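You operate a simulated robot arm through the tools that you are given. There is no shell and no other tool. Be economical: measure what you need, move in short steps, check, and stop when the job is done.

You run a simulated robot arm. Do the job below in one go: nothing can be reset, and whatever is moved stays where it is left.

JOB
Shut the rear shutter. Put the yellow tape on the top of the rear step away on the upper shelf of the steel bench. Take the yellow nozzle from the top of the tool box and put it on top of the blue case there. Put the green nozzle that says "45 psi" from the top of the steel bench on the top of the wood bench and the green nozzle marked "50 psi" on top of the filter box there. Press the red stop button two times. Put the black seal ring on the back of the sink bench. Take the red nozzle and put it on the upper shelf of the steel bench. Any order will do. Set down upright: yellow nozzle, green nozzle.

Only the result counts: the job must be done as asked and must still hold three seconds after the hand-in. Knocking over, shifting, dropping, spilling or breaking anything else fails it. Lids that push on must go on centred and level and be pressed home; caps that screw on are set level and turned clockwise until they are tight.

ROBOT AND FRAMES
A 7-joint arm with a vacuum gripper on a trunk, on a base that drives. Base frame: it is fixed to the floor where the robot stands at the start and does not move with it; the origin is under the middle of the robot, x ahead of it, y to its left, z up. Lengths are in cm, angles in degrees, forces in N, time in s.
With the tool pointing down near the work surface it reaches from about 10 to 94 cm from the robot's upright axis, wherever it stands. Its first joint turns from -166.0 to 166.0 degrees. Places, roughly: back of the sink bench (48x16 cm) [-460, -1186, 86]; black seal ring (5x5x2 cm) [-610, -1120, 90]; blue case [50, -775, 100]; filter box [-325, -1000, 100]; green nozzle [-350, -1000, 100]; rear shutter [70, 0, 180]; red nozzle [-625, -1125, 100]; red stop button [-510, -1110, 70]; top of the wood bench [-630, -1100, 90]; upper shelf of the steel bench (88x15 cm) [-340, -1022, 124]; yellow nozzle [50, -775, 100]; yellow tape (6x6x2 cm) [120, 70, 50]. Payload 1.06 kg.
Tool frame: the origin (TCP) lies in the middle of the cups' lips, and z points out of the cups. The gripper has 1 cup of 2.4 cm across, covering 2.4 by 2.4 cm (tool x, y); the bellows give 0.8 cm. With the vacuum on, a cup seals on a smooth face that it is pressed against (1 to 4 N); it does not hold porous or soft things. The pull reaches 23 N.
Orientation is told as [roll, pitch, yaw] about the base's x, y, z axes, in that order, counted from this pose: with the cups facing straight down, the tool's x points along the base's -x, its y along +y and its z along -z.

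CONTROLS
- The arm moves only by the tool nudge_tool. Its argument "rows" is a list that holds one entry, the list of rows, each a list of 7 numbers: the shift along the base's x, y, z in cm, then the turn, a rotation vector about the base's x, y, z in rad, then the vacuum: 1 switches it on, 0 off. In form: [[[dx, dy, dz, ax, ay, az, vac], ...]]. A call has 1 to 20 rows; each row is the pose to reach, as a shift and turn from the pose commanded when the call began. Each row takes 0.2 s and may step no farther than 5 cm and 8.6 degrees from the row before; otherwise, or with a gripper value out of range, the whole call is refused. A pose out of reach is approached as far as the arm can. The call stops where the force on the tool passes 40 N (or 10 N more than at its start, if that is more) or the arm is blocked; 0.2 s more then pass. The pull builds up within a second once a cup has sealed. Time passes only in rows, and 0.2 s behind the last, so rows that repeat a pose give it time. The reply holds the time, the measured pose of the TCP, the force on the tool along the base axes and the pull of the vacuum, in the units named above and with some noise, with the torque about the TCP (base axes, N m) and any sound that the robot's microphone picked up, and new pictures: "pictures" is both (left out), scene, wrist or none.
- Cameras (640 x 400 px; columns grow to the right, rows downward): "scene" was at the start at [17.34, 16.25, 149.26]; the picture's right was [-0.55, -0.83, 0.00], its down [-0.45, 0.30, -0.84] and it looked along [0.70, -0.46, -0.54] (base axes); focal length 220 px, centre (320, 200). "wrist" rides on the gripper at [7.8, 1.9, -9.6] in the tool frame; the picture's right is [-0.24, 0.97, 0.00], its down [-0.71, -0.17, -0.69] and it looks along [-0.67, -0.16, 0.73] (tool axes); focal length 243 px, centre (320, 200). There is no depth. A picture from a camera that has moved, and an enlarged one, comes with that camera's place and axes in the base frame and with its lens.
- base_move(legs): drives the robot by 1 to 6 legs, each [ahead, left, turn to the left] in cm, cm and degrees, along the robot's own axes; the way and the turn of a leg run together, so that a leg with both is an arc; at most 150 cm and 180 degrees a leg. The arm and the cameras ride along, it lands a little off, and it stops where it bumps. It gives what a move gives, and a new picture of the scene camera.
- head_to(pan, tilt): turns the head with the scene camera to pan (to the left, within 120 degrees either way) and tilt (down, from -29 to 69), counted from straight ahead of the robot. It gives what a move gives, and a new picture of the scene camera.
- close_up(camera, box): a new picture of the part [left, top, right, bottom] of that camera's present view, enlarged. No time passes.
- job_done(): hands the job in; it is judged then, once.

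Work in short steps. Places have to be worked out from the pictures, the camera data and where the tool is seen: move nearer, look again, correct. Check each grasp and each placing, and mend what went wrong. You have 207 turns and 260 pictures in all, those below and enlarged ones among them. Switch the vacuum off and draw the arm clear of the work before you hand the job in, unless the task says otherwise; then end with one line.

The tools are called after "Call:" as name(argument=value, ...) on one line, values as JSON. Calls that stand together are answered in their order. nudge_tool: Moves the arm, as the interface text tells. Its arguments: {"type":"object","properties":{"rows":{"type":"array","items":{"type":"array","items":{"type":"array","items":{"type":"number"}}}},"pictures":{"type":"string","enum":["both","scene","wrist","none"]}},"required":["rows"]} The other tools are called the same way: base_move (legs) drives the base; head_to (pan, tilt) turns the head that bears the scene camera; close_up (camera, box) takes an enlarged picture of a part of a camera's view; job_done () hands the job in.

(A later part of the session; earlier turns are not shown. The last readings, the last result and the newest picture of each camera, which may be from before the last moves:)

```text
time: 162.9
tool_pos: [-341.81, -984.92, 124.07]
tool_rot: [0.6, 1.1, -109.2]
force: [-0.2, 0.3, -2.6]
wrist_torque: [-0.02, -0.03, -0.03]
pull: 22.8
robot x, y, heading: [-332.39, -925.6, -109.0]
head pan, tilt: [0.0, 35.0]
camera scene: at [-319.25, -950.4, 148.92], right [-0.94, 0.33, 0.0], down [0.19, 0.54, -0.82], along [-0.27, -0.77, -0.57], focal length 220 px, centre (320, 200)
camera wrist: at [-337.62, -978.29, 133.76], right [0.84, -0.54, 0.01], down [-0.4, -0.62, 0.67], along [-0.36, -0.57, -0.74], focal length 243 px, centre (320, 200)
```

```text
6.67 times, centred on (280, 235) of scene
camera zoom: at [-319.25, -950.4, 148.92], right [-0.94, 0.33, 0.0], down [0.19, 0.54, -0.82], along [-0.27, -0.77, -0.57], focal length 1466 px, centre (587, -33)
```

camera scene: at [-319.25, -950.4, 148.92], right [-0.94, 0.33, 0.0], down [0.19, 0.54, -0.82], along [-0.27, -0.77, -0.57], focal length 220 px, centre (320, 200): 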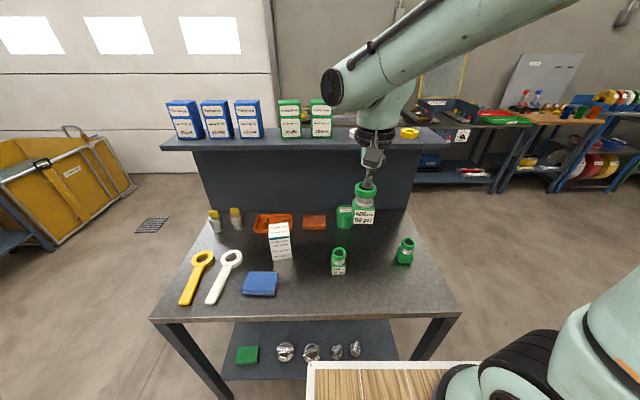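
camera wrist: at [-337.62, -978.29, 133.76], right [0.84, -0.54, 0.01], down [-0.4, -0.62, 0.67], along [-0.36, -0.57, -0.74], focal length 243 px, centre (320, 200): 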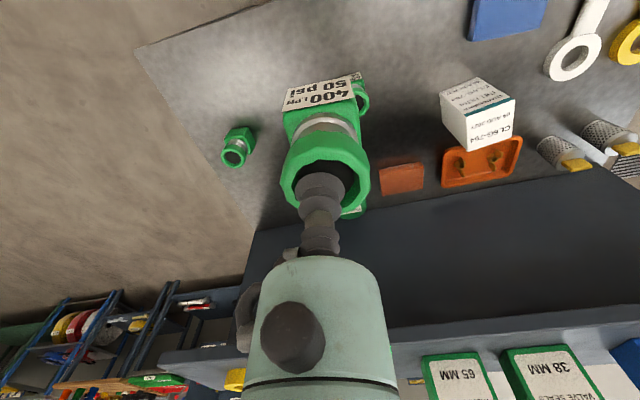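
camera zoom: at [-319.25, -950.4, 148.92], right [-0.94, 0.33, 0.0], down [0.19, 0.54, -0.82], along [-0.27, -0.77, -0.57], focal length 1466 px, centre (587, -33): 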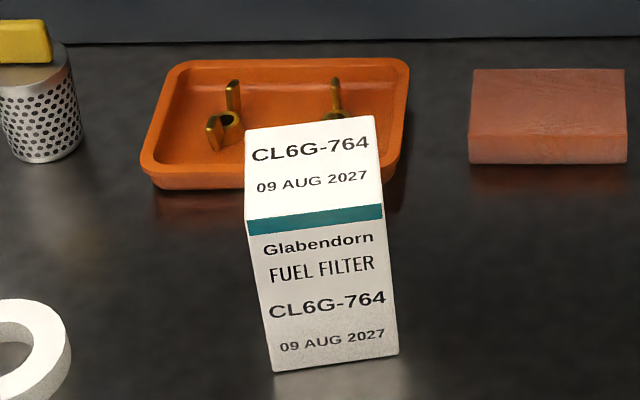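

The filter box's top centre triangulates to (-324.3, -1006.5, 98.4), about 6.6 cm square; nozzle height about 7.4. I carry the nozzle over it.

Call:
nudge_tool(rows=[[[3, -3, -1, 0, 0, 0, 1], [6, -6, -2, 0, 0, 0, 1], [9, -9, -3, 0, 0, 0, 1], [12, -12.5, -4, 0, 0, 0, 1], [15, -16, -5, 0, 0, 0, 1], [17.5, -19.5, -6, 0, 0, 0, 1], [17.5, -21.6, -8, 0, 0, 0, 1], [17.5, -21.6, -10, 0, 0, 0, 1]]])

Call:
close_up(camera="scene", box=[240, 175, 320, 255])

```text
time: 164.7
tool_pos: [-324.23, -1006.47, 114.21]
tool_rot: [0.7, 1.0, -109.1]
force: [0.1, -0.5, -1.9]
wrist_torque: [0.02, 0.05, 0.02]
pull: 23.2
robot x, y, heading: [-332.87, -925.74, -108.8]
head pan, tilt: [0.0, 35.0]
camera scene: at [-319.2, -950.37, 148.92], right [-0.94, 0.33, 0.0], down [0.19, 0.54, -0.82], along [-0.27, -0.77, -0.57], focal length 220 px, centre (320, 200)
camera wrist: at [-320.12, -999.78, 123.91], right [0.84, -0.54, 0.01], down [-0.4, -0.62, 0.67], along [-0.36, -0.57, -0.74], focal length 243 px, centre (320, 200)
```

scene: 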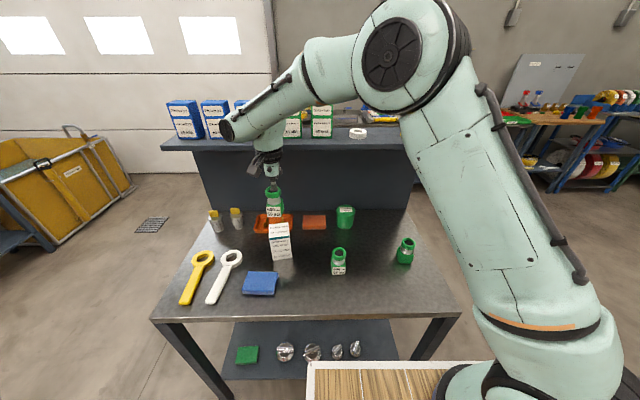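
wrist: 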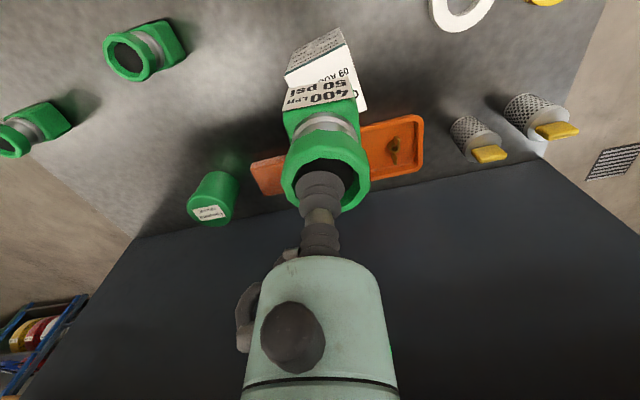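

```text
5.00 times, centred on (280, 215) of scene
camera zoom: at [-319.2, -950.37, 148.92], right [-0.94, 0.33, 0.0], down [0.19, 0.54, -0.82], along [-0.27, -0.77, -0.57], focal length 1099 px, centre (520, 125)
```

zoom: 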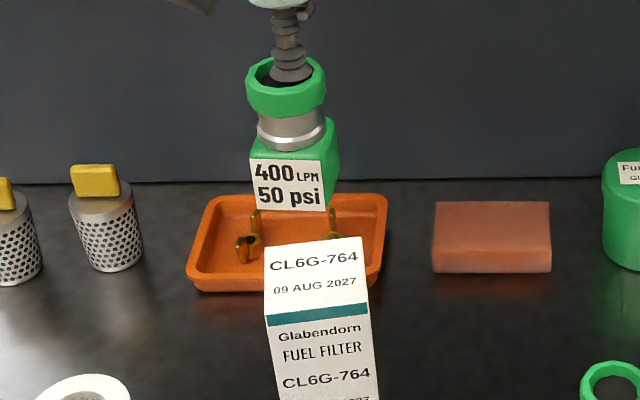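

Aligned as computed. I lower to the box.

Call:
nudge_tool(rows=[[[0, 0, -3, 0, 0, 0, 1], [0, 0, -6, 0, 0, 0, 1], [0, 0, -7.3, 0, 0, 0, 1], [0, 0, -7.8, 0, 0, 0, 1]]], pictures="wrist")

Call:
close_up(camera="scene", box=[240, 185, 320, 265])

```text
time: 165.7
tool_pos: [-324.14, -1006.6, 106.34]
tool_rot: [0.5, 1.0, -109.0]
force: [1.2, -0.2, -2.2]
wrist_torque: [0.01, 0.02, 0.0]
pull: 23.0
robot x, y, heading: [-332.61, -925.82, -109.3]
head pan, tilt: [0.0, 35.0]
camera wrist: at [-320.02, -999.89, 116.07], right [0.84, -0.54, 0.01], down [-0.4, -0.62, 0.67], along [-0.36, -0.57, -0.74], focal length 243 px, centre (320, 200)
```

wrist: 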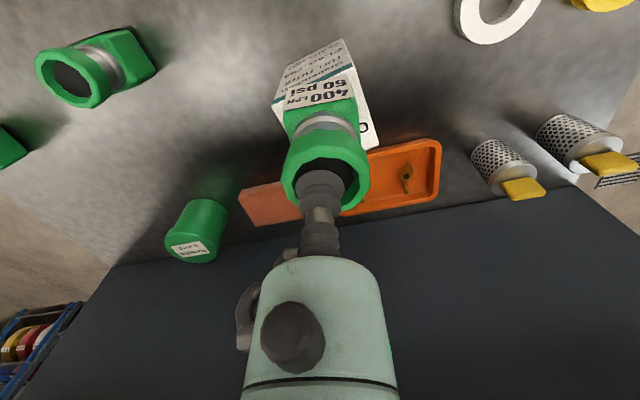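

```text
5.00 times, centred on (280, 225) of scene
camera zoom: at [-319.2, -950.39, 148.92], right [-0.94, 0.33, 0.0], down [0.19, 0.54, -0.82], along [-0.27, -0.77, -0.57], focal length 1099 px, centre (520, 75)
```

zoom: 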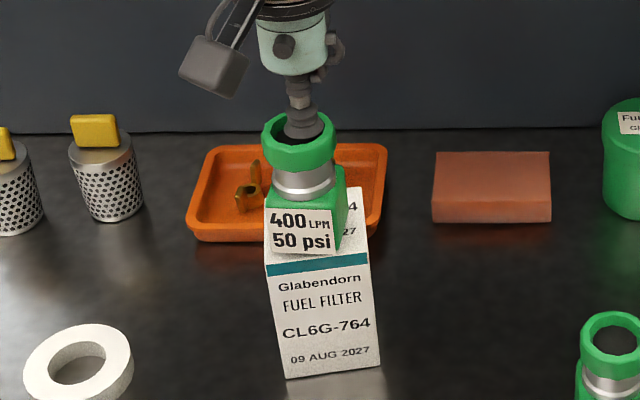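

It sits about 0.5 cm left of centre on the box top. I shift right by that much and set it down.

Call:
nudge_tool(rows=[[[-0.5, 0.2, 0, 0, 0, 0, 1], [-0.5, 0.2, -0.4, 0, 0, 0, 1], [-0.5, 0.2, -0.7, 0, 0, 0, 1], [-0.5, 0.2, -0.9, 0, 0, 0, 1]]], pictures="none")

```text
time: 166.7
tool_pos: [-324.58, -1006.26, 105.62]
tool_rot: [0.6, 0.9, -109.1]
force: [3.0, 3.1, 20.7]
wrist_torque: [-0.09, 0.13, 0.01]
pull: 23.1
robot x, y, heading: [-332.8, -925.9, -108.8]
head pan, tilt: [0.0, 35.0]
```

Contact (21 N). I ease off, release and lift.

Call:
nudge_tool(rows=[[[0, 0, 0.3, 0, 0, 0, 1], [0, 0, 0.35, 0, 0, 0, 0], [0, 0, 0.4, 0, 0, 0, 0], [0, 0, 0.6, 0, 0, 0, 0], [0, 0, 1, 0, 0, 0, 0], [0, 0, 2, 0, 0, 0, 0], [0, 0, 5, 0, 0, 0, 0], [0, 1, 9, 0, 0, 0, 0], [-3, 4, 12, 0, 0, 0, 0], [-6, 7, 14, 0, 0, 0, 0], [-10, 10, 14, 0, 0, 0, 0]]])

Call:
close_up(camera="scene", box=[240, 185, 360, 285])

```text
refused: row 9 steps farther than a row can; nothing moved
```

```text
4.00 times, centred on (300, 235) of scene
camera zoom: at [-319.19, -950.29, 148.94], right [-0.94, 0.33, 0.0], down [0.19, 0.54, -0.82], along [-0.27, -0.77, -0.57], focal length 880 px, centre (400, 60)
```

zoom: 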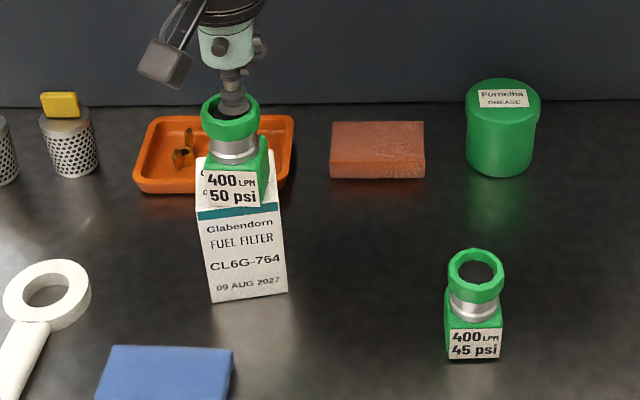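

Call:
nudge_tool(rows=[[[0, 0, 0.3, 0, 0, 0, 1], [0, 0, 0.35, 0, 0, 0, 0], [0, 0, 0.4, 0, 0, 0, 0], [0, 0, 0.6, 0, 0, 0, 0], [0, 0, 1, 0, 0, 0, 0], [0, 0, 2, 0, 0, 0, 0], [0, 0, 5, 0, 0, 0, 0], [0, 1, 9, 0, 0, 0, 0], [-2, 3, 12, 0, 0, 0, 0], [-4, 5, 14, 0, 0, 0, 0], [-7, 8, 14, 0, 0, 0, 0], [-9, 11, 14, 0, 0, 0, 0]]])

Call:
close_up(camera="scene", box=[240, 185, 360, 285])

```text
time: 169.3
tool_pos: [-333.71, -995.42, 119.45]
tool_rot: [0.5, 1.0, -109.1]
force: [-0.2, 0.1, 0.7]
wrist_torque: [0.03, 0.03, -0.02]
pull: 0.0
robot x, y, heading: [-332.69, -925.5, -109.3]
head pan, tilt: [0.0, 35.0]
camera scene: at [-319.17, -950.43, 148.91], right [-0.94, 0.33, 0.0], down [0.19, 0.54, -0.82], along [-0.27, -0.77, -0.57], focal length 220 px, centre (320, 200)
camera wrist: at [-329.43, -988.72, 129.2], right [0.84, -0.54, 0.01], down [-0.4, -0.62, 0.67], along [-0.36, -0.57, -0.74], focal length 243 px, centre (320, 200)
```

scene: 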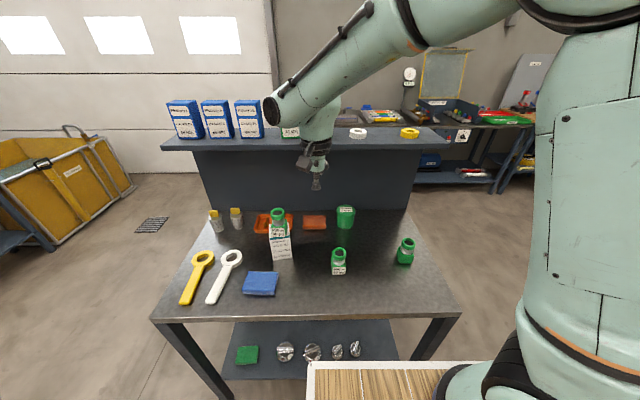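
wrist: 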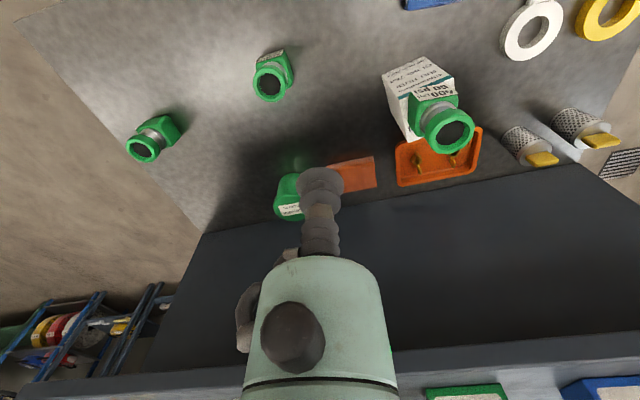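

```text
4.00 times, centred on (300, 235) of scene
camera zoom: at [-319.17, -950.43, 148.91], right [-0.94, 0.33, 0.0], down [0.19, 0.54, -0.82], along [-0.27, -0.77, -0.57], focal length 880 px, centre (400, 60)
```

zoom: 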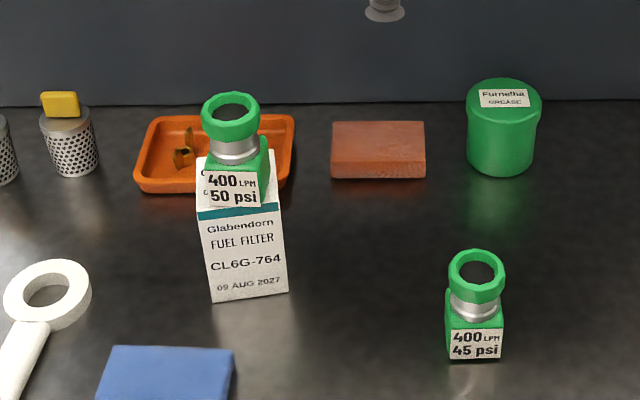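

The 50 psi nozzle stands well. The 45 psi nozzle's top is at (-340.8, -993.9, 94.3) by both views; I go down onto it.

Call:
nudge_tool(rows=[[[-3.5, 0.8, -2, 0, 0, 0, 0], [-7.1, 1.5, -4, 0, 0, 0, 0], [-7.1, 1.5, -8.5, 0, 0, 0, 0], [-7.1, 1.5, -13, 0, 0, 0, 0]]], pictures="wrist")

Call:
close_up(camera="wrist", box=[240, 50, 400, 190])

```text
time: 170.3
tool_pos: [-340.95, -993.88, 106.48]
tool_rot: [0.6, 1.0, -109.0]
force: [0.2, -0.7, -0.2]
wrist_torque: [-0.02, 0.01, 0.0]
pull: 0.0
robot x, y, heading: [-332.84, -926.02, -109.2]
head pan, tilt: [0.0, 35.0]
camera wrist: at [-336.78, -987.19, 116.29], right [0.84, -0.54, 0.01], down [-0.4, -0.62, 0.67], along [-0.36, -0.57, -0.74], focal length 243 px, centre (320, 200)
```

wrist: 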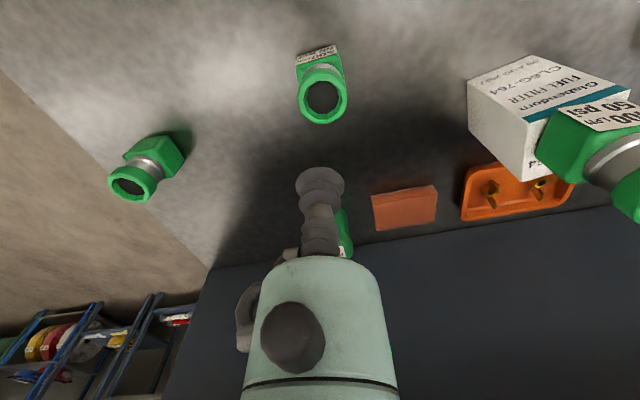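

```text
2.86 times, centred on (320, 120) of wrist
camera zoom: at [-336.78, -987.19, 116.29], right [0.84, -0.54, 0.01], down [-0.4, -0.62, 0.67], along [-0.36, -0.57, -0.74], focal length 693 px, centre (320, 429)
```

zoom: 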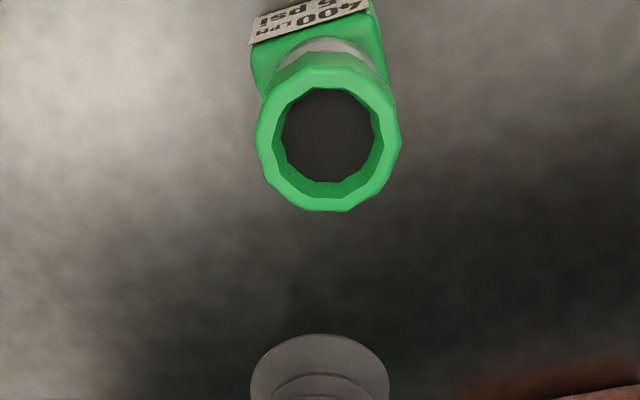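

Call:
nudge_tool(rows=[[[0.2, -0.15, -4, 0, 0, 0, 0], [0.2, -0.15, -8, 0, 0, 0, 0], [0.2, -0.15, -11, 0, 0, 0, 1], [0.2, -0.15, -11.6, 0, 0, 0, 1], [0.2, -0.15, -12, 0, 0, 0, 1], [0.2, -0.15, -12.2, 0, 0, 0, 1], [0.2, -0.15, -12.2, 0, 0, 0, 1], [0.2, -0.15, -12.2, 0, 0, 0, 1]]], pictures="none")

```text
time: 172.1
tool_pos: [-340.7, -993.98, 94.33]
tool_rot: [0.6, 1.0, -109.2]
force: [-0.9, -2.7, 9.6]
wrist_torque: [-0.05, 0.12, 0.01]
pull: 23.4
robot x, y, heading: [-332.93, -925.76, -109.3]
head pan, tilt: [0.0, 35.0]
```

Sealed. I lift, retract toward the robot, and look at the benches to the right.

Call:
nudge_tool(rows=[[[0, 0, 1, 0, 0, 0, 1], [0, 0, 4, 0, 0, 0, 1], [0, 0, 8, 0, 0, 0, 1], [0, 0, 12, 0, 0, 0, 1], [0, 0, 16, 0, 0, 0, 1], [0, 2, 20, 0, 0, 0, 1], [0, 5, 24, 0, 0, 0, 1], [0, 8, 28, 0, 0, 0, 1], [0, 12, 30, 0, 0, 0, 1], [0, 16, 30, 0, 0, 0, 1]]], pictures="none")

Call:
base_move(legs=[[-40, 0, 0]])

Call:
head_to(pan=-30, tilt=15)

```text
time: 174.3
tool_pos: [-340.48, -978.03, 124.38]
tool_rot: [0.5, 1.0, -109.2]
force: [-0.7, -0.2, -2.3]
wrist_torque: [0.03, 0.03, 0.01]
pull: 23.2
robot x, y, heading: [-333.04, -925.92, -109.2]
head pan, tilt: [0.0, 35.0]
```

```text
time: 176.8
tool_pos: [-327.3, -939.69, 124.28]
tool_rot: [0.5, 1.0, -108.9]
force: [-0.1, 0.4, -3.9]
wrist_torque: [0.0, 0.0, -0.04]
pull: 23.3
robot x, y, heading: [-319.56, -887.47, -108.9]
head pan, tilt: [0.0, 35.0]
camera scene: at [-305.92, -912.08, 148.92], right [-0.95, 0.32, 0.0], down [0.19, 0.54, -0.82], along [-0.27, -0.77, -0.57], focal length 220 px, centre (320, 200)
```

scene: 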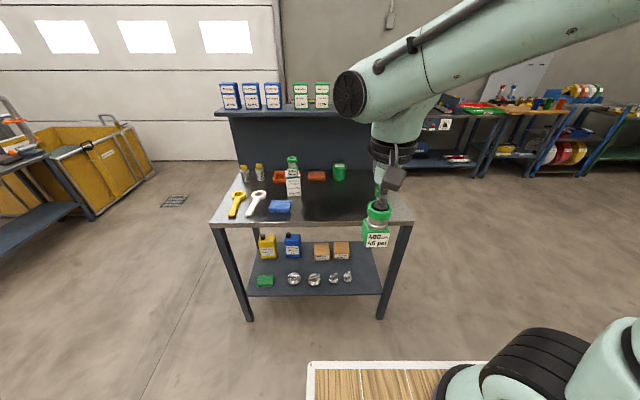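

```text
time: 177.7
tool_pos: [-327.02, -939.76, 124.44]
tool_rot: [0.6, 1.1, -109.0]
force: [0.2, 0.1, -2.4]
wrist_torque: [0.04, 0.0, -0.01]
pull: 23.1
robot x, y, heading: [-319.86, -887.85, -109.0]
head pan, tilt: [-30.0, 15.0]
camera scene: at [-310.1, -909.9, 152.11], right [-0.66, 0.75, 0.0], down [0.2, 0.17, -0.97], along [-0.73, -0.64, -0.26], focal length 220 px, centre (320, 200)
```

scene: 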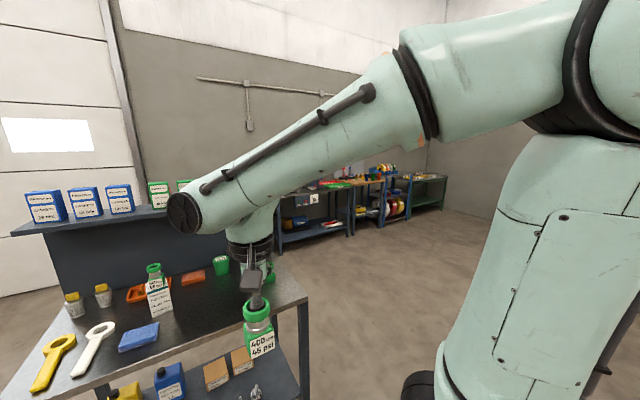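

The benches stand along the back wall to the right. I strafe right 200 cm and look.

Call:
base_move(legs=[[0, -130, 0], [0, -80, 0]])

Call:
head_to(pan=0, tilt=20)

```text
time: 182.3
tool_pos: [-415.35, -910.75, 124.51]
tool_rot: [0.6, 1.0, -110.3]
force: [-1.5, -0.4, -2.9]
wrist_torque: [0.01, -0.02, 0.0]
pull: 22.9
robot x, y, heading: [-406.4, -858.56, -110.2]
head pan, tilt: [-30.0, 15.0]
stopped in leg 1: the robot was blocked; the commanded pose is now the measured one
camera scene: at [-397.65, -881.21, 152.12], right [-0.64, 0.77, 0.0], down [0.2, 0.17, -0.97], along [-0.74, -0.62, -0.26], focal length 220 px, centre (320, 200)
```

scene: 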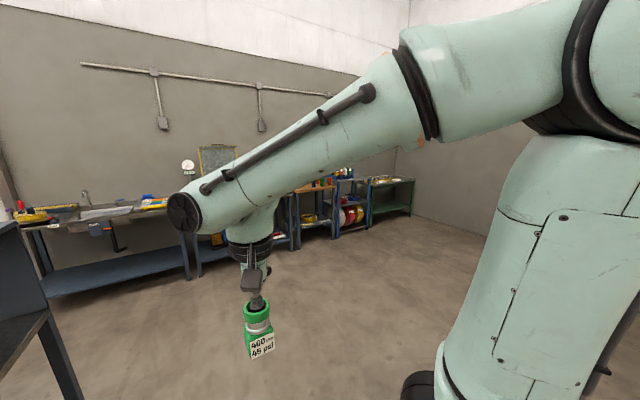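

```text
time: 183.2
tool_pos: [-415.32, -910.7, 124.4]
tool_rot: [0.7, 1.0, -110.2]
force: [0.5, -0.3, -2.3]
wrist_torque: [0.0, 0.04, -0.02]
pull: 23.2
robot x, y, heading: [-406.78, -858.62, -110.2]
head pan, tilt: [0.0, 20.0]
camera scene: at [-393.7, -883.96, 151.3], right [-0.94, 0.34, 0.0], down [0.12, 0.32, -0.94], along [-0.32, -0.88, -0.34], focal length 220 px, centre (320, 200)
```

scene: 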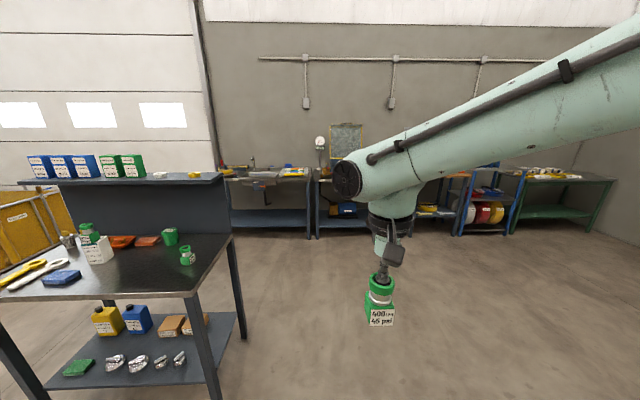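

Blocked after about 92 cm on the right side. I look to the right to see what is there.

Call:
head_to(pan=-110, tilt=35)

```text
time: 185.1
tool_pos: [-415.38, -910.64, 124.42]
tool_rot: [0.6, 1.0, -110.2]
force: [-0.5, 0.1, -2.9]
wrist_torque: [-0.05, 0.03, 0.02]
pull: 22.8
robot x, y, heading: [-406.76, -858.69, -110.1]
head pan, tilt: [-110.0, 35.0]
camera scene: at [-397.22, -869.55, 148.92], right [0.64, 0.77, 0.0], down [0.44, -0.37, -0.82], along [-0.63, 0.53, -0.57], focal length 220 px, centre (320, 200)
```

scene: 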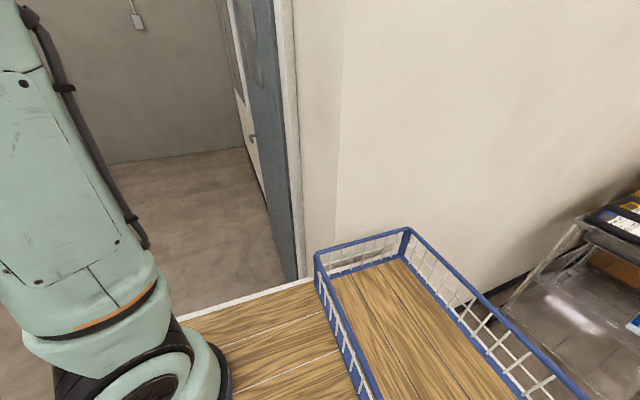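

It was only the wall corner. I move 8 cm left, go ahead 115 cm to pass the corner, then strafe right.

Call:
base_move(legs=[[0, 8, 0], [115, 0, 0], [0, -120, 0]])

Call:
head_to(pan=0, tilt=20)

```text
time: 197.3
tool_pos: [-560.07, -979.04, 124.45]
tool_rot: [0.7, 1.0, -109.3]
force: [-0.2, 0.5, -2.6]
wrist_torque: [-0.04, -0.04, -0.01]
pull: 23.2
robot x, y, heading: [-552.06, -926.76, -109.1]
head pan, tilt: [-110.0, 35.0]
camera scene: at [-542.56, -937.6, 148.92], right [0.63, 0.77, 0.0], down [0.44, -0.36, -0.82], along [-0.63, 0.52, -0.57], focal length 220 px, centre (320, 200)
```

scene: 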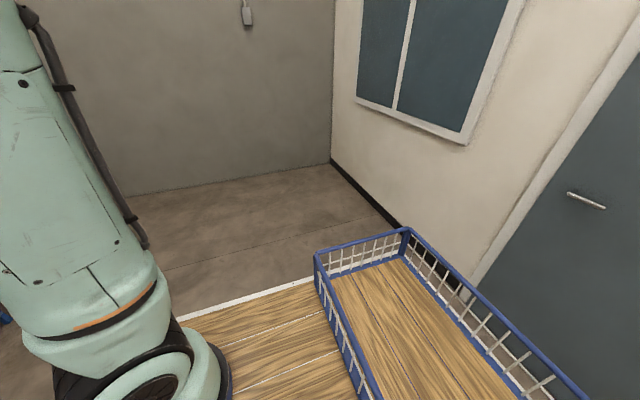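

```text
time: 199.2
tool_pos: [-559.98, -978.91, 124.4]
tool_rot: [0.6, 1.0, -109.3]
force: [-0.3, 0.1, -2.4]
wrist_torque: [-0.06, 0.02, 0.01]
pull: 23.1
robot x, y, heading: [-552.19, -927.24, -109.4]
head pan, tilt: [0.0, 20.0]
camera scene: at [-538.82, -951.96, 151.3], right [-0.94, 0.33, 0.0], down [0.11, 0.32, -0.94], along [-0.31, -0.89, -0.34], focal length 220 px, centre (320, 200)
```

scene: 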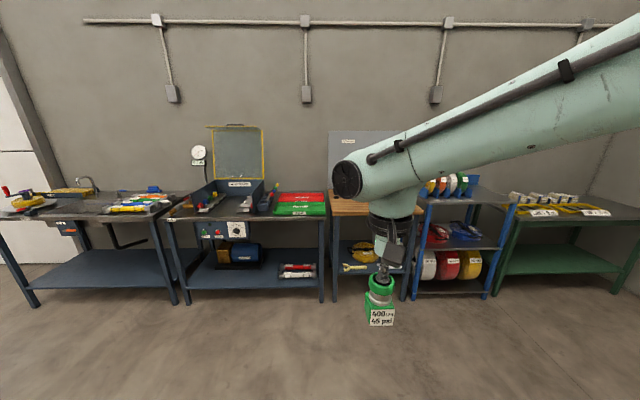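

The wood bench is nearly straight ahead (front edge at about 160 cm). I zoom for detail first, then drive closer.

Call:
close_up(camera="scene", box=[160, 110, 340, 290])

Call:
base_move(legs=[[85, 0, 0]])

Call:
head_to(pan=0, tilt=40)

```text
2.22 times, centred on (250, 200) of scene
camera zoom: at [-538.82, -951.96, 151.3], right [-0.94, 0.33, 0.0], down [0.11, 0.32, -0.94], along [-0.31, -0.89, -0.34], focal length 489 px, centre (476, 200)
```

zoom: 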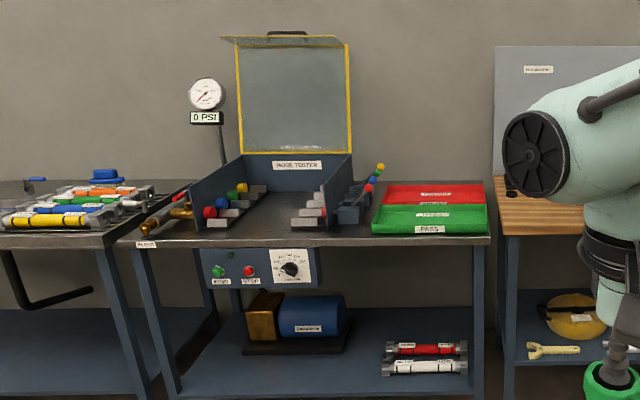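

```text
time: 203.7
tool_pos: [-588.04, -1059.76, 124.42]
tool_rot: [0.5, 0.9, -109.1]
force: [0.1, -0.8, -2.4]
wrist_torque: [0.02, 0.03, -0.03]
pull: 22.7
robot x, y, heading: [-580.63, -1007.81, -109.0]
head pan, tilt: [0.0, 20.0]
camera scene: at [-566.87, -1032.82, 151.3], right [-0.94, 0.33, 0.0], down [0.11, 0.32, -0.94], along [-0.31, -0.89, -0.34], focal length 220 px, centre (320, 200)
```

scene: 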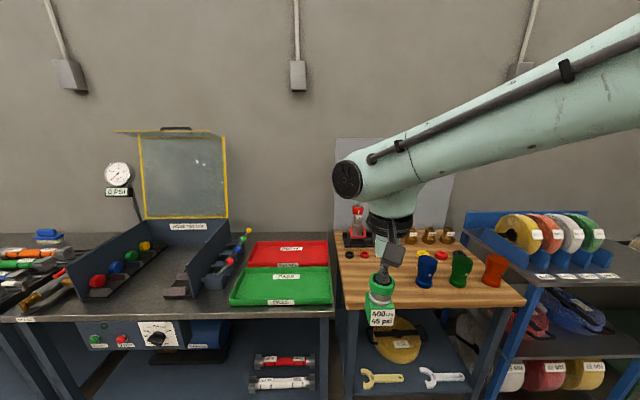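

```text
time: 204.6
tool_pos: [-587.96, -1059.9, 124.45]
tool_rot: [0.7, 1.0, -109.1]
force: [0.6, -0.1, -2.9]
wrist_torque: [-0.02, 0.01, 0.01]
pull: 22.5
robot x, y, heading: [-580.25, -1007.79, -109.0]
head pan, tilt: [0.0, 40.0]
camera scene: at [-566.6, -1032.05, 148.17], right [-0.94, 0.33, 0.0], down [0.21, 0.61, -0.77], along [-0.25, -0.72, -0.64], focal length 220 px, centre (320, 200)
```

scene: 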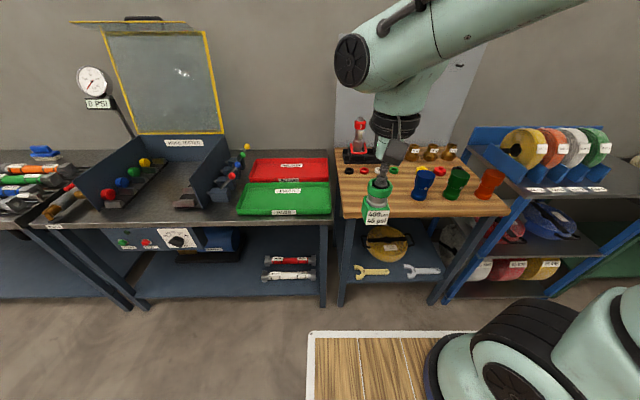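

Call:
close_up(camera="scene", box=[325, 105, 515, 225])

Call:
close_up(camera="scene", box=[40, 135, 260, 265])

```text
3.33 times, centred on (420, 165) of scene
camera zoom: at [-566.6, -1032.05, 148.17], right [-0.94, 0.33, 0.0], down [0.21, 0.61, -0.77], along [-0.25, -0.72, -0.64], focal length 733 px, centre (-13, 317)
```

zoom: 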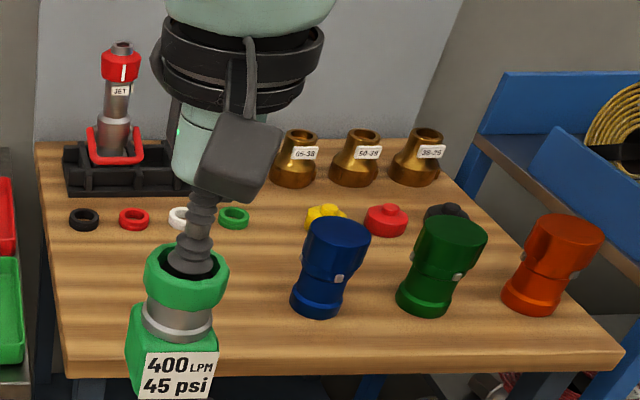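

```text
2.91 times, centred on (150, 200) of scene
camera zoom: at [-566.6, -1032.05, 148.17], right [-0.94, 0.33, 0.0], down [0.21, 0.61, -0.77], along [-0.25, -0.72, -0.64], focal length 640 px, centre (814, 200)
```

zoom: 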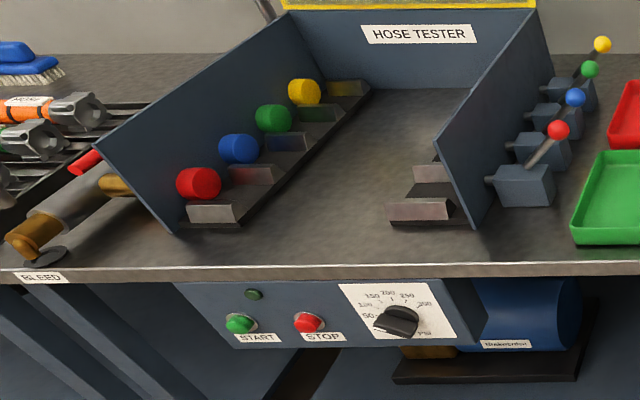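

I see the bench now: rings in a row (black leftmost), the JET red nozzle in a cradle at back left, and a free front-left zone for the green nozzle at about (-609, -1090). I drive 22 cm nearer.

Call:
base_move(legs=[[22, 0, 0], [0, -15, 0]])

```text
time: 207.2
tool_pos: [-609.69, -1076.48, 124.36]
tool_rot: [0.6, 1.0, -109.3]
force: [0.5, -0.8, -2.4]
wrist_torque: [-0.01, -0.02, -0.02]
pull: 23.0
robot x, y, heading: [-602.04, -1024.41, -109.1]
head pan, tilt: [0.0, 40.0]
camera scene: at [-588.18, -1048.67, 148.16], right [-0.94, 0.33, 0.0], down [0.21, 0.61, -0.77], along [-0.25, -0.72, -0.64], focal length 220 px, centre (320, 200)
```

scene: 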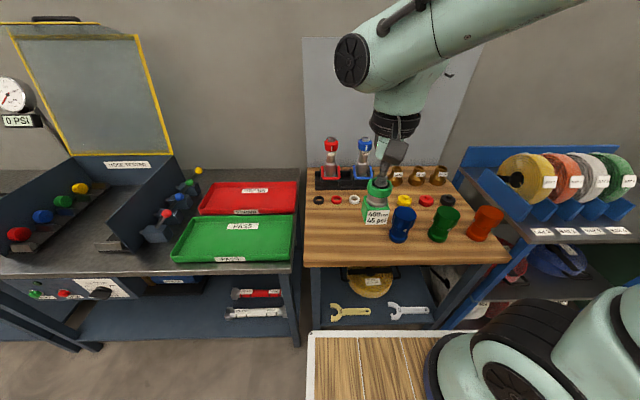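

Triangulated bench top z≈86.5, front-left corner (-596.5, -1088.5). I set the nozzle at about (-610.7, -1093.6); I move down to just above first.

Call:
nudge_tool(rows=[[[-0.3, -4, 0, 0, 0, 0, 1], [-0.6, -8, -2, 0, 0, 0, 1], [-0.8, -12, -4, 0, 0, 0, 1], [-1, -15, -7, 0, 0, 0, 1], [-1, -17, -11, 0, 0, 0, 1], [-1, -17, -15.5, 0, 0, 0, 1], [-1, -17, -20, 0, 0, 0, 1], [-1, -17, -24, 0, 0, 0, 1], [-1, -17, -26.5, 0, 0, 0, 1]]])

```text
time: 209.2
tool_pos: [-610.83, -1093.51, 97.71]
tool_rot: [0.7, 1.0, -109.3]
force: [0.5, 0.2, -2.7]
wrist_torque: [0.01, 0.02, 0.02]
pull: 22.9
robot x, y, heading: [-601.83, -1024.36, -109.2]
head pan, tilt: [0.0, 40.0]
camera scene: at [-588.18, -1048.65, 148.17], right [-0.94, 0.33, 0.0], down [0.21, 0.61, -0.77], along [-0.25, -0.72, -0.64], focal length 220 px, centre (320, 200)
camera wrist: at [-606.6, -1086.78, 107.49], right [0.84, -0.54, 0.01], down [-0.41, -0.62, 0.67], along [-0.36, -0.57, -0.74], focal length 243 px, centre (320, 200)
```

scene: 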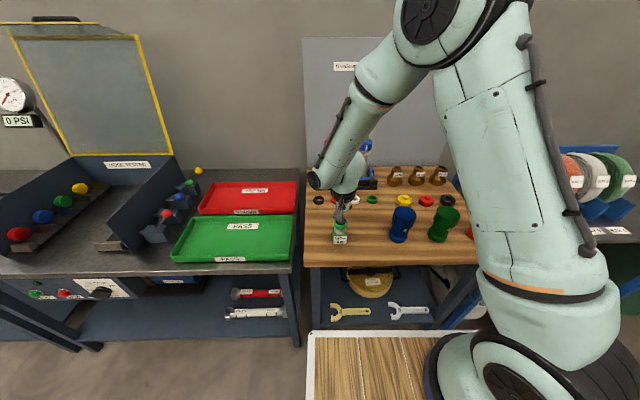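
wrist: 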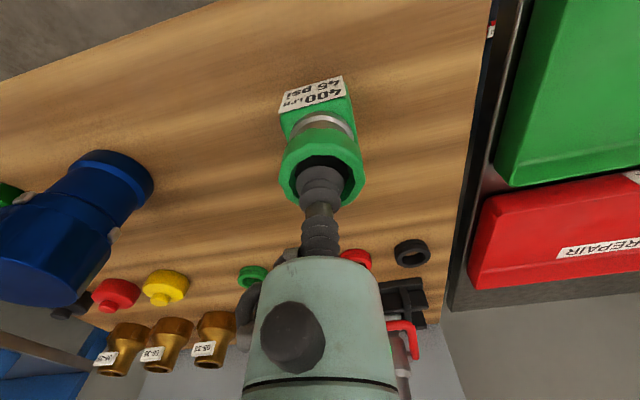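

The spot is free. I lower to contact.

Call:
nudge_tool(rows=[[[0, 0, -1.5, 0, 0, 0, 1], [0, 0, -2.5, 0, 0, 0, 1], [0, 0, -3, 0, 0, 0, 1], [0, 0, -3.4, 0, 0, 0, 1]]], pictures="none")

```text
time: 209.8
tool_pos: [-610.79, -1093.58, 96.0]
tool_rot: [0.7, 0.6, -109.1]
force: [0.3, 4.7, 20.4]
wrist_torque: [-0.04, 0.06, -0.03]
pull: 23.4
robot x, y, heading: [-601.35, -1024.58, -109.1]
head pan, tilt: [0.0, 40.0]
stopped in row 2: the force on the tool passed its limit at 53 N (the readings are from after the stop); the commanded pose is now the measured one
```

Contact at TCP 96 (bench top ≈ 88.8). I release and lift.

Call:
nudge_tool(rows=[[[0, 0, 0.3, 0, 0, 0, 1], [0, 0, 0.4, 0, 0, 0, 0], [0, 0, 0.4, 0, 0, 0, 0], [0, 0, 0.6, 0, 0, 0, 0], [0, 0, 1, 0, 0, 0, 0], [0, 0, 2, 0, 0, 0, 0], [0, 0, 5, 0, 0, 0, 0], [0, 0, 9, 0, 0, 0, 0], [0, 0, 13, 0, 0, 0, 0], [0, 0, 17, 0, 0, 0, 0]]])

```text
time: 212.0
tool_pos: [-610.66, -1093.65, 113.14]
tool_rot: [0.7, 0.7, -109.2]
force: [0.4, 0.5, -0.3]
wrist_torque: [0.04, -0.01, 0.0]
pull: 0.1
robot x, y, heading: [-601.8, -1024.86, -109.3]
head pan, tilt: [0.0, 40.0]
camera scene: at [-588.16, -1048.7, 148.16], right [-0.94, 0.33, 0.0], down [0.21, 0.61, -0.77], along [-0.25, -0.72, -0.64], focal length 220 px, centre (320, 200)
camera wrist: at [-606.52, -1086.86, 122.77], right [0.84, -0.54, 0.01], down [-0.41, -0.62, 0.67], along [-0.36, -0.57, -0.74], focal length 243 px, centre (320, 200)
```

scene: 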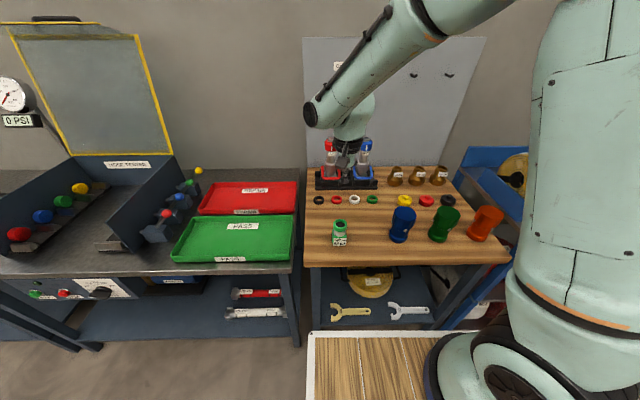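
wrist: 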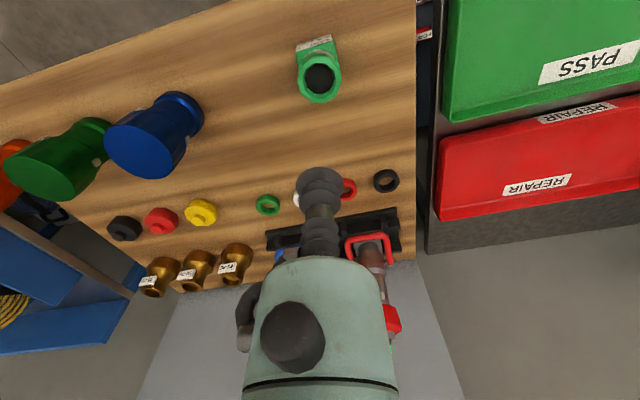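

The green nozzle stands. The black ring is at (-610.5, -1114, ~90.5) by both views. I drive 9 cm nearer and move above it.

Call:
base_move(legs=[[9, 0, 0]])

Call:
nudge_tool(rows=[[[0.8, -3.5, -2, 0, 0, 0, 0], [1.6, -7, -4, 0, 0, 0, 0], [2.4, -10, -7, 0, 0, 0, 0], [3, -11.8, -10, 0, 0, 0, 0]]], pictures="wrist")

Call:
close_up(camera="wrist", box=[240, 40, 440, 210])

```text
time: 213.1
tool_pos: [-613.63, -1102.09, 113.08]
tool_rot: [0.8, 0.9, -109.2]
force: [-0.2, 0.0, 0.0]
wrist_torque: [-0.05, 0.01, 0.02]
pull: 0.0
robot x, y, heading: [-604.7, -1032.88, -109.2]
head pan, tilt: [0.0, 40.0]
camera scene: at [-591.13, -1057.21, 148.16], right [-0.94, 0.33, 0.0], down [0.21, 0.61, -0.77], along [-0.25, -0.72, -0.64], focal length 220 px, centre (320, 200)
```

scene: 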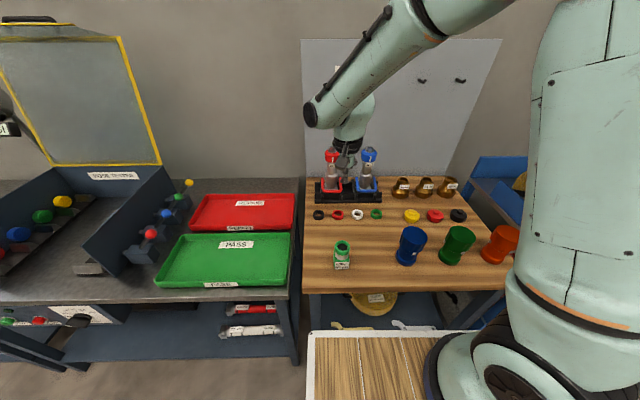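

```text
time: 214.1
tool_pos: [-610.6, -1113.91, 103.14]
tool_rot: [0.8, 0.7, -109.2]
force: [-0.3, -0.3, 0.6]
wrist_torque: [-0.04, -0.02, 0.01]
pull: 0.1
robot x, y, heading: [-604.71, -1033.12, -109.3]
head pan, tilt: [0.0, 40.0]
camera wrist: at [-606.38, -1107.08, 112.76], right [0.84, -0.54, 0.01], down [-0.4, -0.62, 0.67], along [-0.36, -0.57, -0.74], focal length 243 px, centre (320, 200)
```

wrist: 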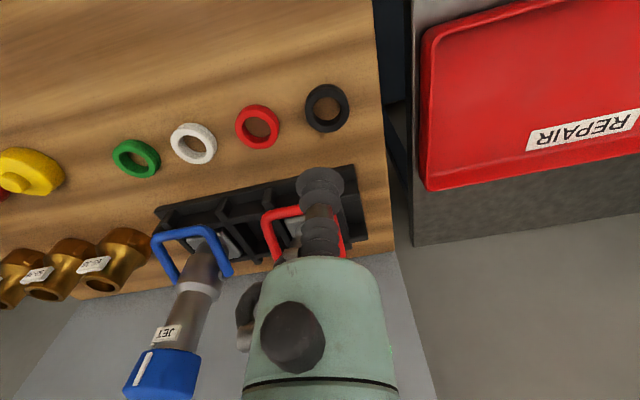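

```text
2.35 times, centred on (340, 125) of wrist
camera zoom: at [-606.38, -1107.08, 112.76], right [0.84, -0.54, 0.01], down [-0.4, -0.62, 0.67], along [-0.36, -0.57, -0.74], focal length 571 px, centre (273, 376)
```

zoom: 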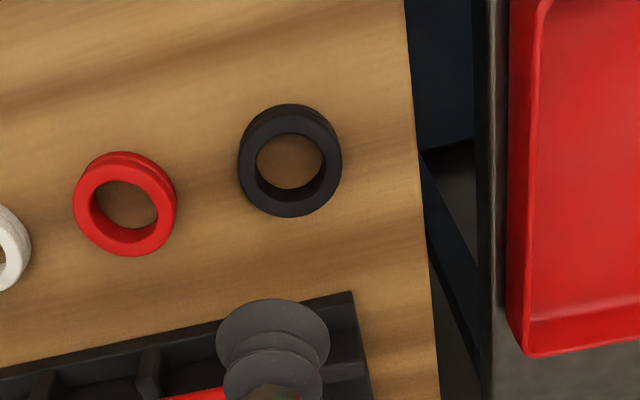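

Ring centre at about (-610.4, -1114.8); the JET nozzle is 17 cm farther back, so there is clearance. I lower onto the ring's centre with the vacuum on.

Call:
nudge_tool(rows=[[[0.2, -0.85, -4, 0, 0, 0, 0], [0.2, -0.85, -8, 0, 0, 0, 0], [0.2, -0.85, -11, 0, 0, 0, 1], [0.2, -0.85, -11.8, 0, 0, 0, 1], [0.2, -0.85, -12.1, 0, 0, 0, 1], [0.2, -0.85, -12.4, 0, 0, 0, 1], [0.2, -0.85, -12.7, 0, 0, 0, 1]]], pictures="wrist")

Call:
close_up(camera="wrist", box=[240, 120, 400, 250])

```text
time: 215.7
tool_pos: [-610.34, -1114.78, 90.25]
tool_rot: [0.7, 0.7, -109.1]
force: [0.5, 0.5, 0.3]
wrist_torque: [-0.01, -0.01, -0.01]
pull: 0.0
robot x, y, heading: [-604.87, -1033.05, -109.0]
head pan, tilt: [0.0, 40.0]
camera wrist: at [-606.2, -1108.04, 99.98], right [0.84, -0.54, 0.01], down [-0.4, -0.62, 0.67], along [-0.36, -0.57, -0.74], focal length 243 px, centre (320, 200)
```

wrist: 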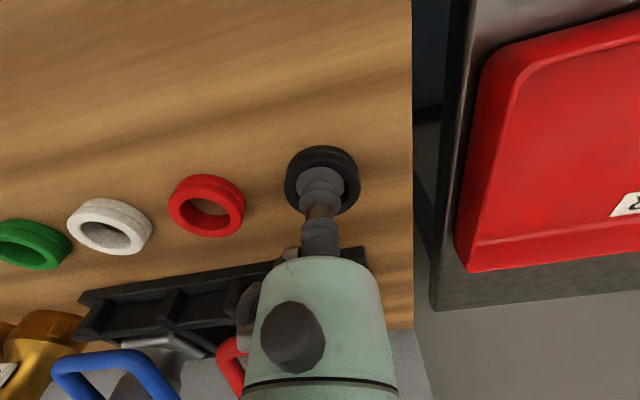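

```text
3.08 times, centred on (320, 185) of wrist
camera zoom: at [-606.2, -1108.04, 99.98], right [0.84, -0.54, 0.01], down [-0.4, -0.62, 0.67], along [-0.36, -0.57, -0.74], focal length 746 px, centre (320, 246)
```

zoom: 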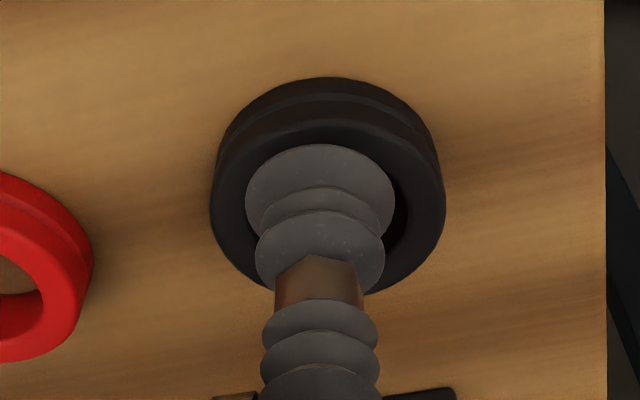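

Call:
nudge_tool(rows=[[[0.1, -0.05, -0.2, 0, 0, 0, 1], [0.1, -0.05, -0.4, 0, 0, 0, 1], [0.1, -0.05, -0.6, 0, 0, 0, 1], [0.1, -0.05, -0.7, 0, 0, 0, 1], [0.1, -0.05, -0.7, 0, 0, 0, 1], [0.1, -0.05, -0.7, 0, 0, 0, 1]]], pictures="none")

```text
time: 217.1
tool_pos: [-610.41, -1114.78, 89.63]
tool_rot: [0.8, 0.9, -109.3]
force: [0.5, 0.9, -0.2]
wrist_torque: [-0.02, 0.02, 0.0]
pull: 22.8
robot x, y, heading: [-604.58, -1033.15, -109.1]
head pan, tilt: [0.0, 40.0]
```

Sealed (22.8 N). I lift, retract, back off a little and strafe left toward the sink bench.

Call:
nudge_tool(rows=[[[0, 0, 1, 0, 0, 0, 1], [0, 0, 4, 0, 0, 0, 1], [0, 0, 8, 0, 0, 0, 1], [0, 0, 12, 0, 0, 0, 1], [0, 0, 16, 0, 0, 0, 1], [0.5, 2, 20, 0, 0, 0, 1], [1.5, 5, 23, 0, 0, 0, 1], [3, 9, 25, 0, 0, 0, 1], [4.5, 13, 26, 0, 0, 0, 1], [6, 17, 26, 0, 0, 0, 1], [7.5, 21, 26, 0, 0, 0, 1], [9, 25, 26, 0, 0, 0, 1]]], pictures="none")

Call:
base_move(legs=[[-15, 0, 0], [0, 150, 0]])

```text
time: 219.7
tool_pos: [-601.47, -1089.71, 115.63]
tool_rot: [0.7, 0.7, -109.2]
force: [0.7, -0.8, -0.5]
wrist_torque: [0.04, 0.0, 0.01]
pull: 22.8
robot x, y, heading: [-604.79, -1032.91, -109.5]
head pan, tilt: [0.0, 40.0]
```

```text
time: 228.0
tool_pos: [-459.31, -1124.85, 115.56]
tool_rot: [0.7, 0.7, -110.1]
force: [-0.4, -0.4, -0.4]
wrist_torque: [0.0, -0.01, 0.02]
pull: 22.8
robot x, y, heading: [-461.69, -1067.97, -109.9]
head pan, tilt: [0.0, 40.0]
camera scene: at [-448.43, -1092.49, 148.16], right [-0.94, 0.34, 0.0], down [0.22, 0.6, -0.77], along [-0.26, -0.72, -0.64], focal length 220 px, centre (320, 200)
```

scene: 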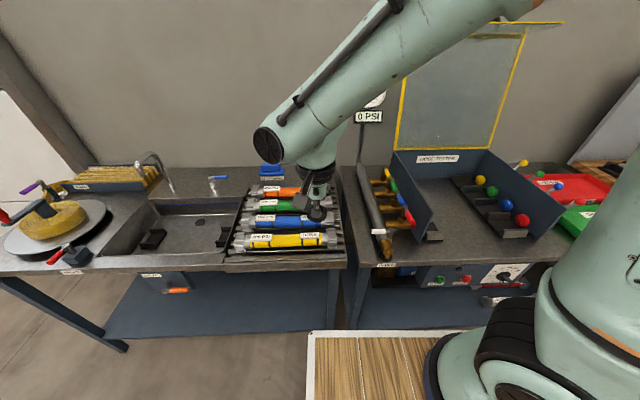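

The back strip lies behind the sink and rack; the arm hides part of it. I strafe left 40 cm and use both cameras.

Call:
base_move(legs=[[0, 42, 0]])

Call:
nudge_tool(rows=[[[-1, -3, 2, 0, 0, 0, 1], [-2, -6, 4, 0, 0, 0, 1], [-3, -9, 6, 0, 0, 0, 1]]])

```text
time: 230.6
tool_pos: [-419.75, -1139.73, 115.59]
tool_rot: [0.7, 0.8, -110.5]
force: [0.2, 1.1, -0.7]
wrist_torque: [0.0, 0.03, -0.01]
pull: 23.1
robot x, y, heading: [-421.85, -1082.86, -110.6]
head pan, tilt: [0.0, 40.0]
camera scene: at [-408.77, -1107.32, 148.16], right [-0.94, 0.35, 0.0], down [0.23, 0.6, -0.77], along [-0.27, -0.72, -0.64], focal length 220 px, centre (320, 200)
```

scene: 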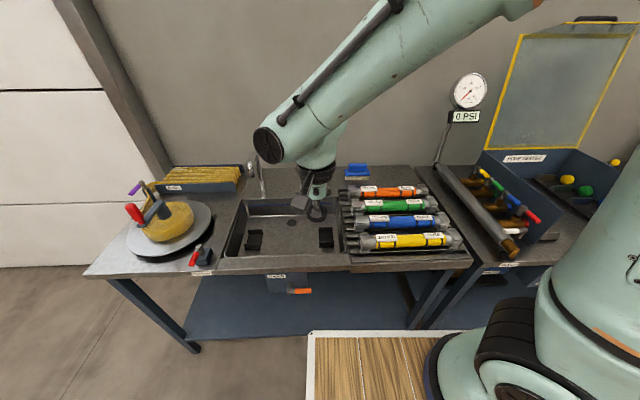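

```text
time: 231.4
tool_pos: [-422.53, -1148.66, 121.74]
tool_rot: [0.7, 0.6, -110.5]
force: [0.6, 0.3, -0.2]
wrist_torque: [0.01, 0.0, -0.01]
pull: 22.5
robot x, y, heading: [-421.86, -1082.85, -110.6]
head pan, tilt: [0.0, 40.0]
camera scene: at [-408.77, -1107.3, 148.17], right [-0.94, 0.35, 0.0], down [0.23, 0.6, -0.77], along [-0.27, -0.72, -0.64], focal length 220 px, centre (320, 200)
camera wrist: at [-418.27, -1142.05, 131.39], right [0.83, -0.56, 0.01], down [-0.42, -0.61, 0.67], along [-0.37, -0.56, -0.74], focal length 243 px, centre (320, 200)
```

scene: 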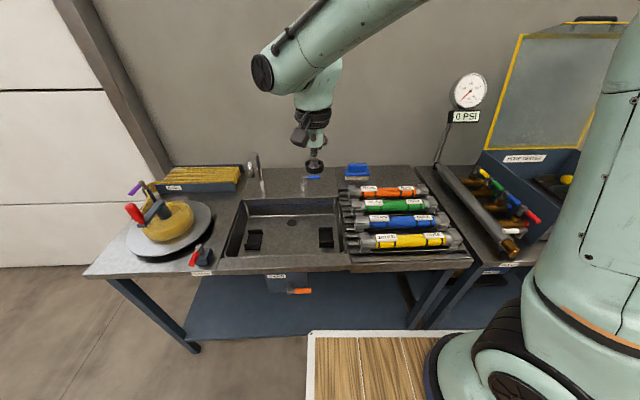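
wrist: 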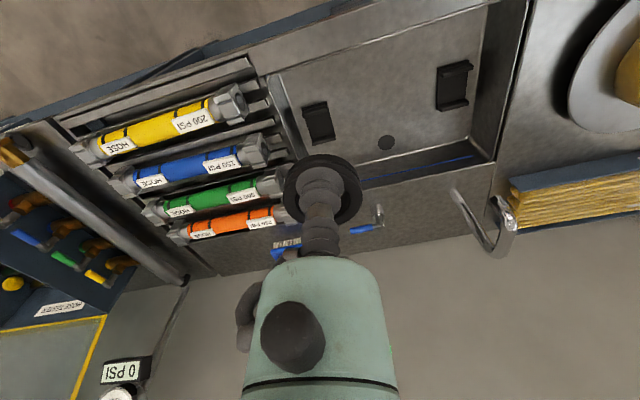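

Call:
close_up(camera="scene", box=[290, 140, 470, 260])

```text
3.33 times, centred on (380, 200) of scene
camera zoom: at [-408.77, -1107.3, 148.17], right [-0.94, 0.35, 0.0], down [0.23, 0.6, -0.77], along [-0.27, -0.72, -0.64], focal length 733 px, centre (120, 200)
```

zoom: 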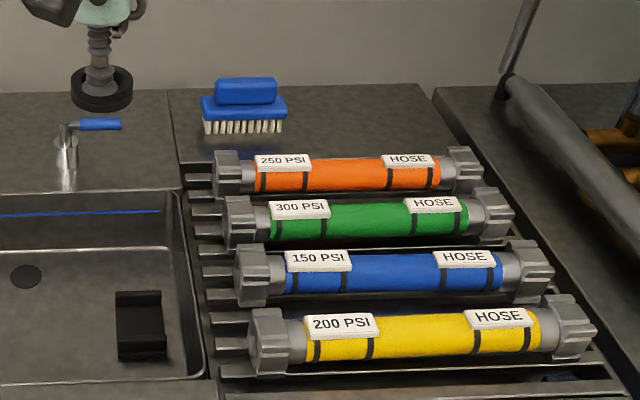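

The free part of the back strip is right of the brush; I aim at (-475.3, -1181.5, ~87). I drive 8 cm ahead and extend the arm there, staying high.

Call:
base_move(legs=[[8, 0, 0], [0, -12, 0]])

```text
time: 233.3
tool_pos: [-437.04, -1151.99, 121.67]
tool_rot: [0.7, 0.6, -110.5]
force: [-0.3, 1.0, -0.5]
wrist_torque: [-0.02, 0.0, -0.03]
pull: 22.6
robot x, y, heading: [-436.3, -1085.67, -110.6]
head pan, tilt: [0.0, 40.0]
camera scene: at [-423.13, -1110.54, 148.16], right [-0.94, 0.35, 0.0], down [0.23, 0.6, -0.77], along [-0.27, -0.72, -0.64], focal length 220 px, centre (320, 200)
```

scene: 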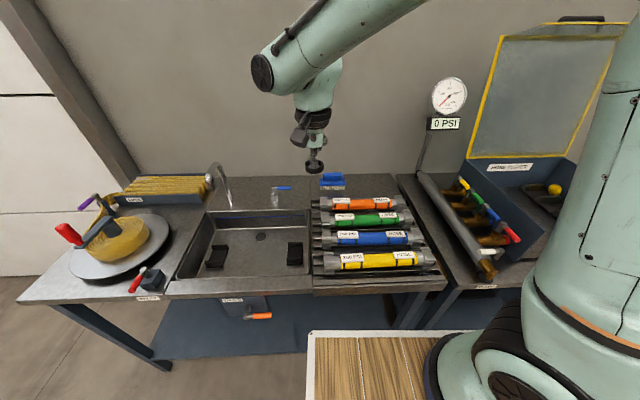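

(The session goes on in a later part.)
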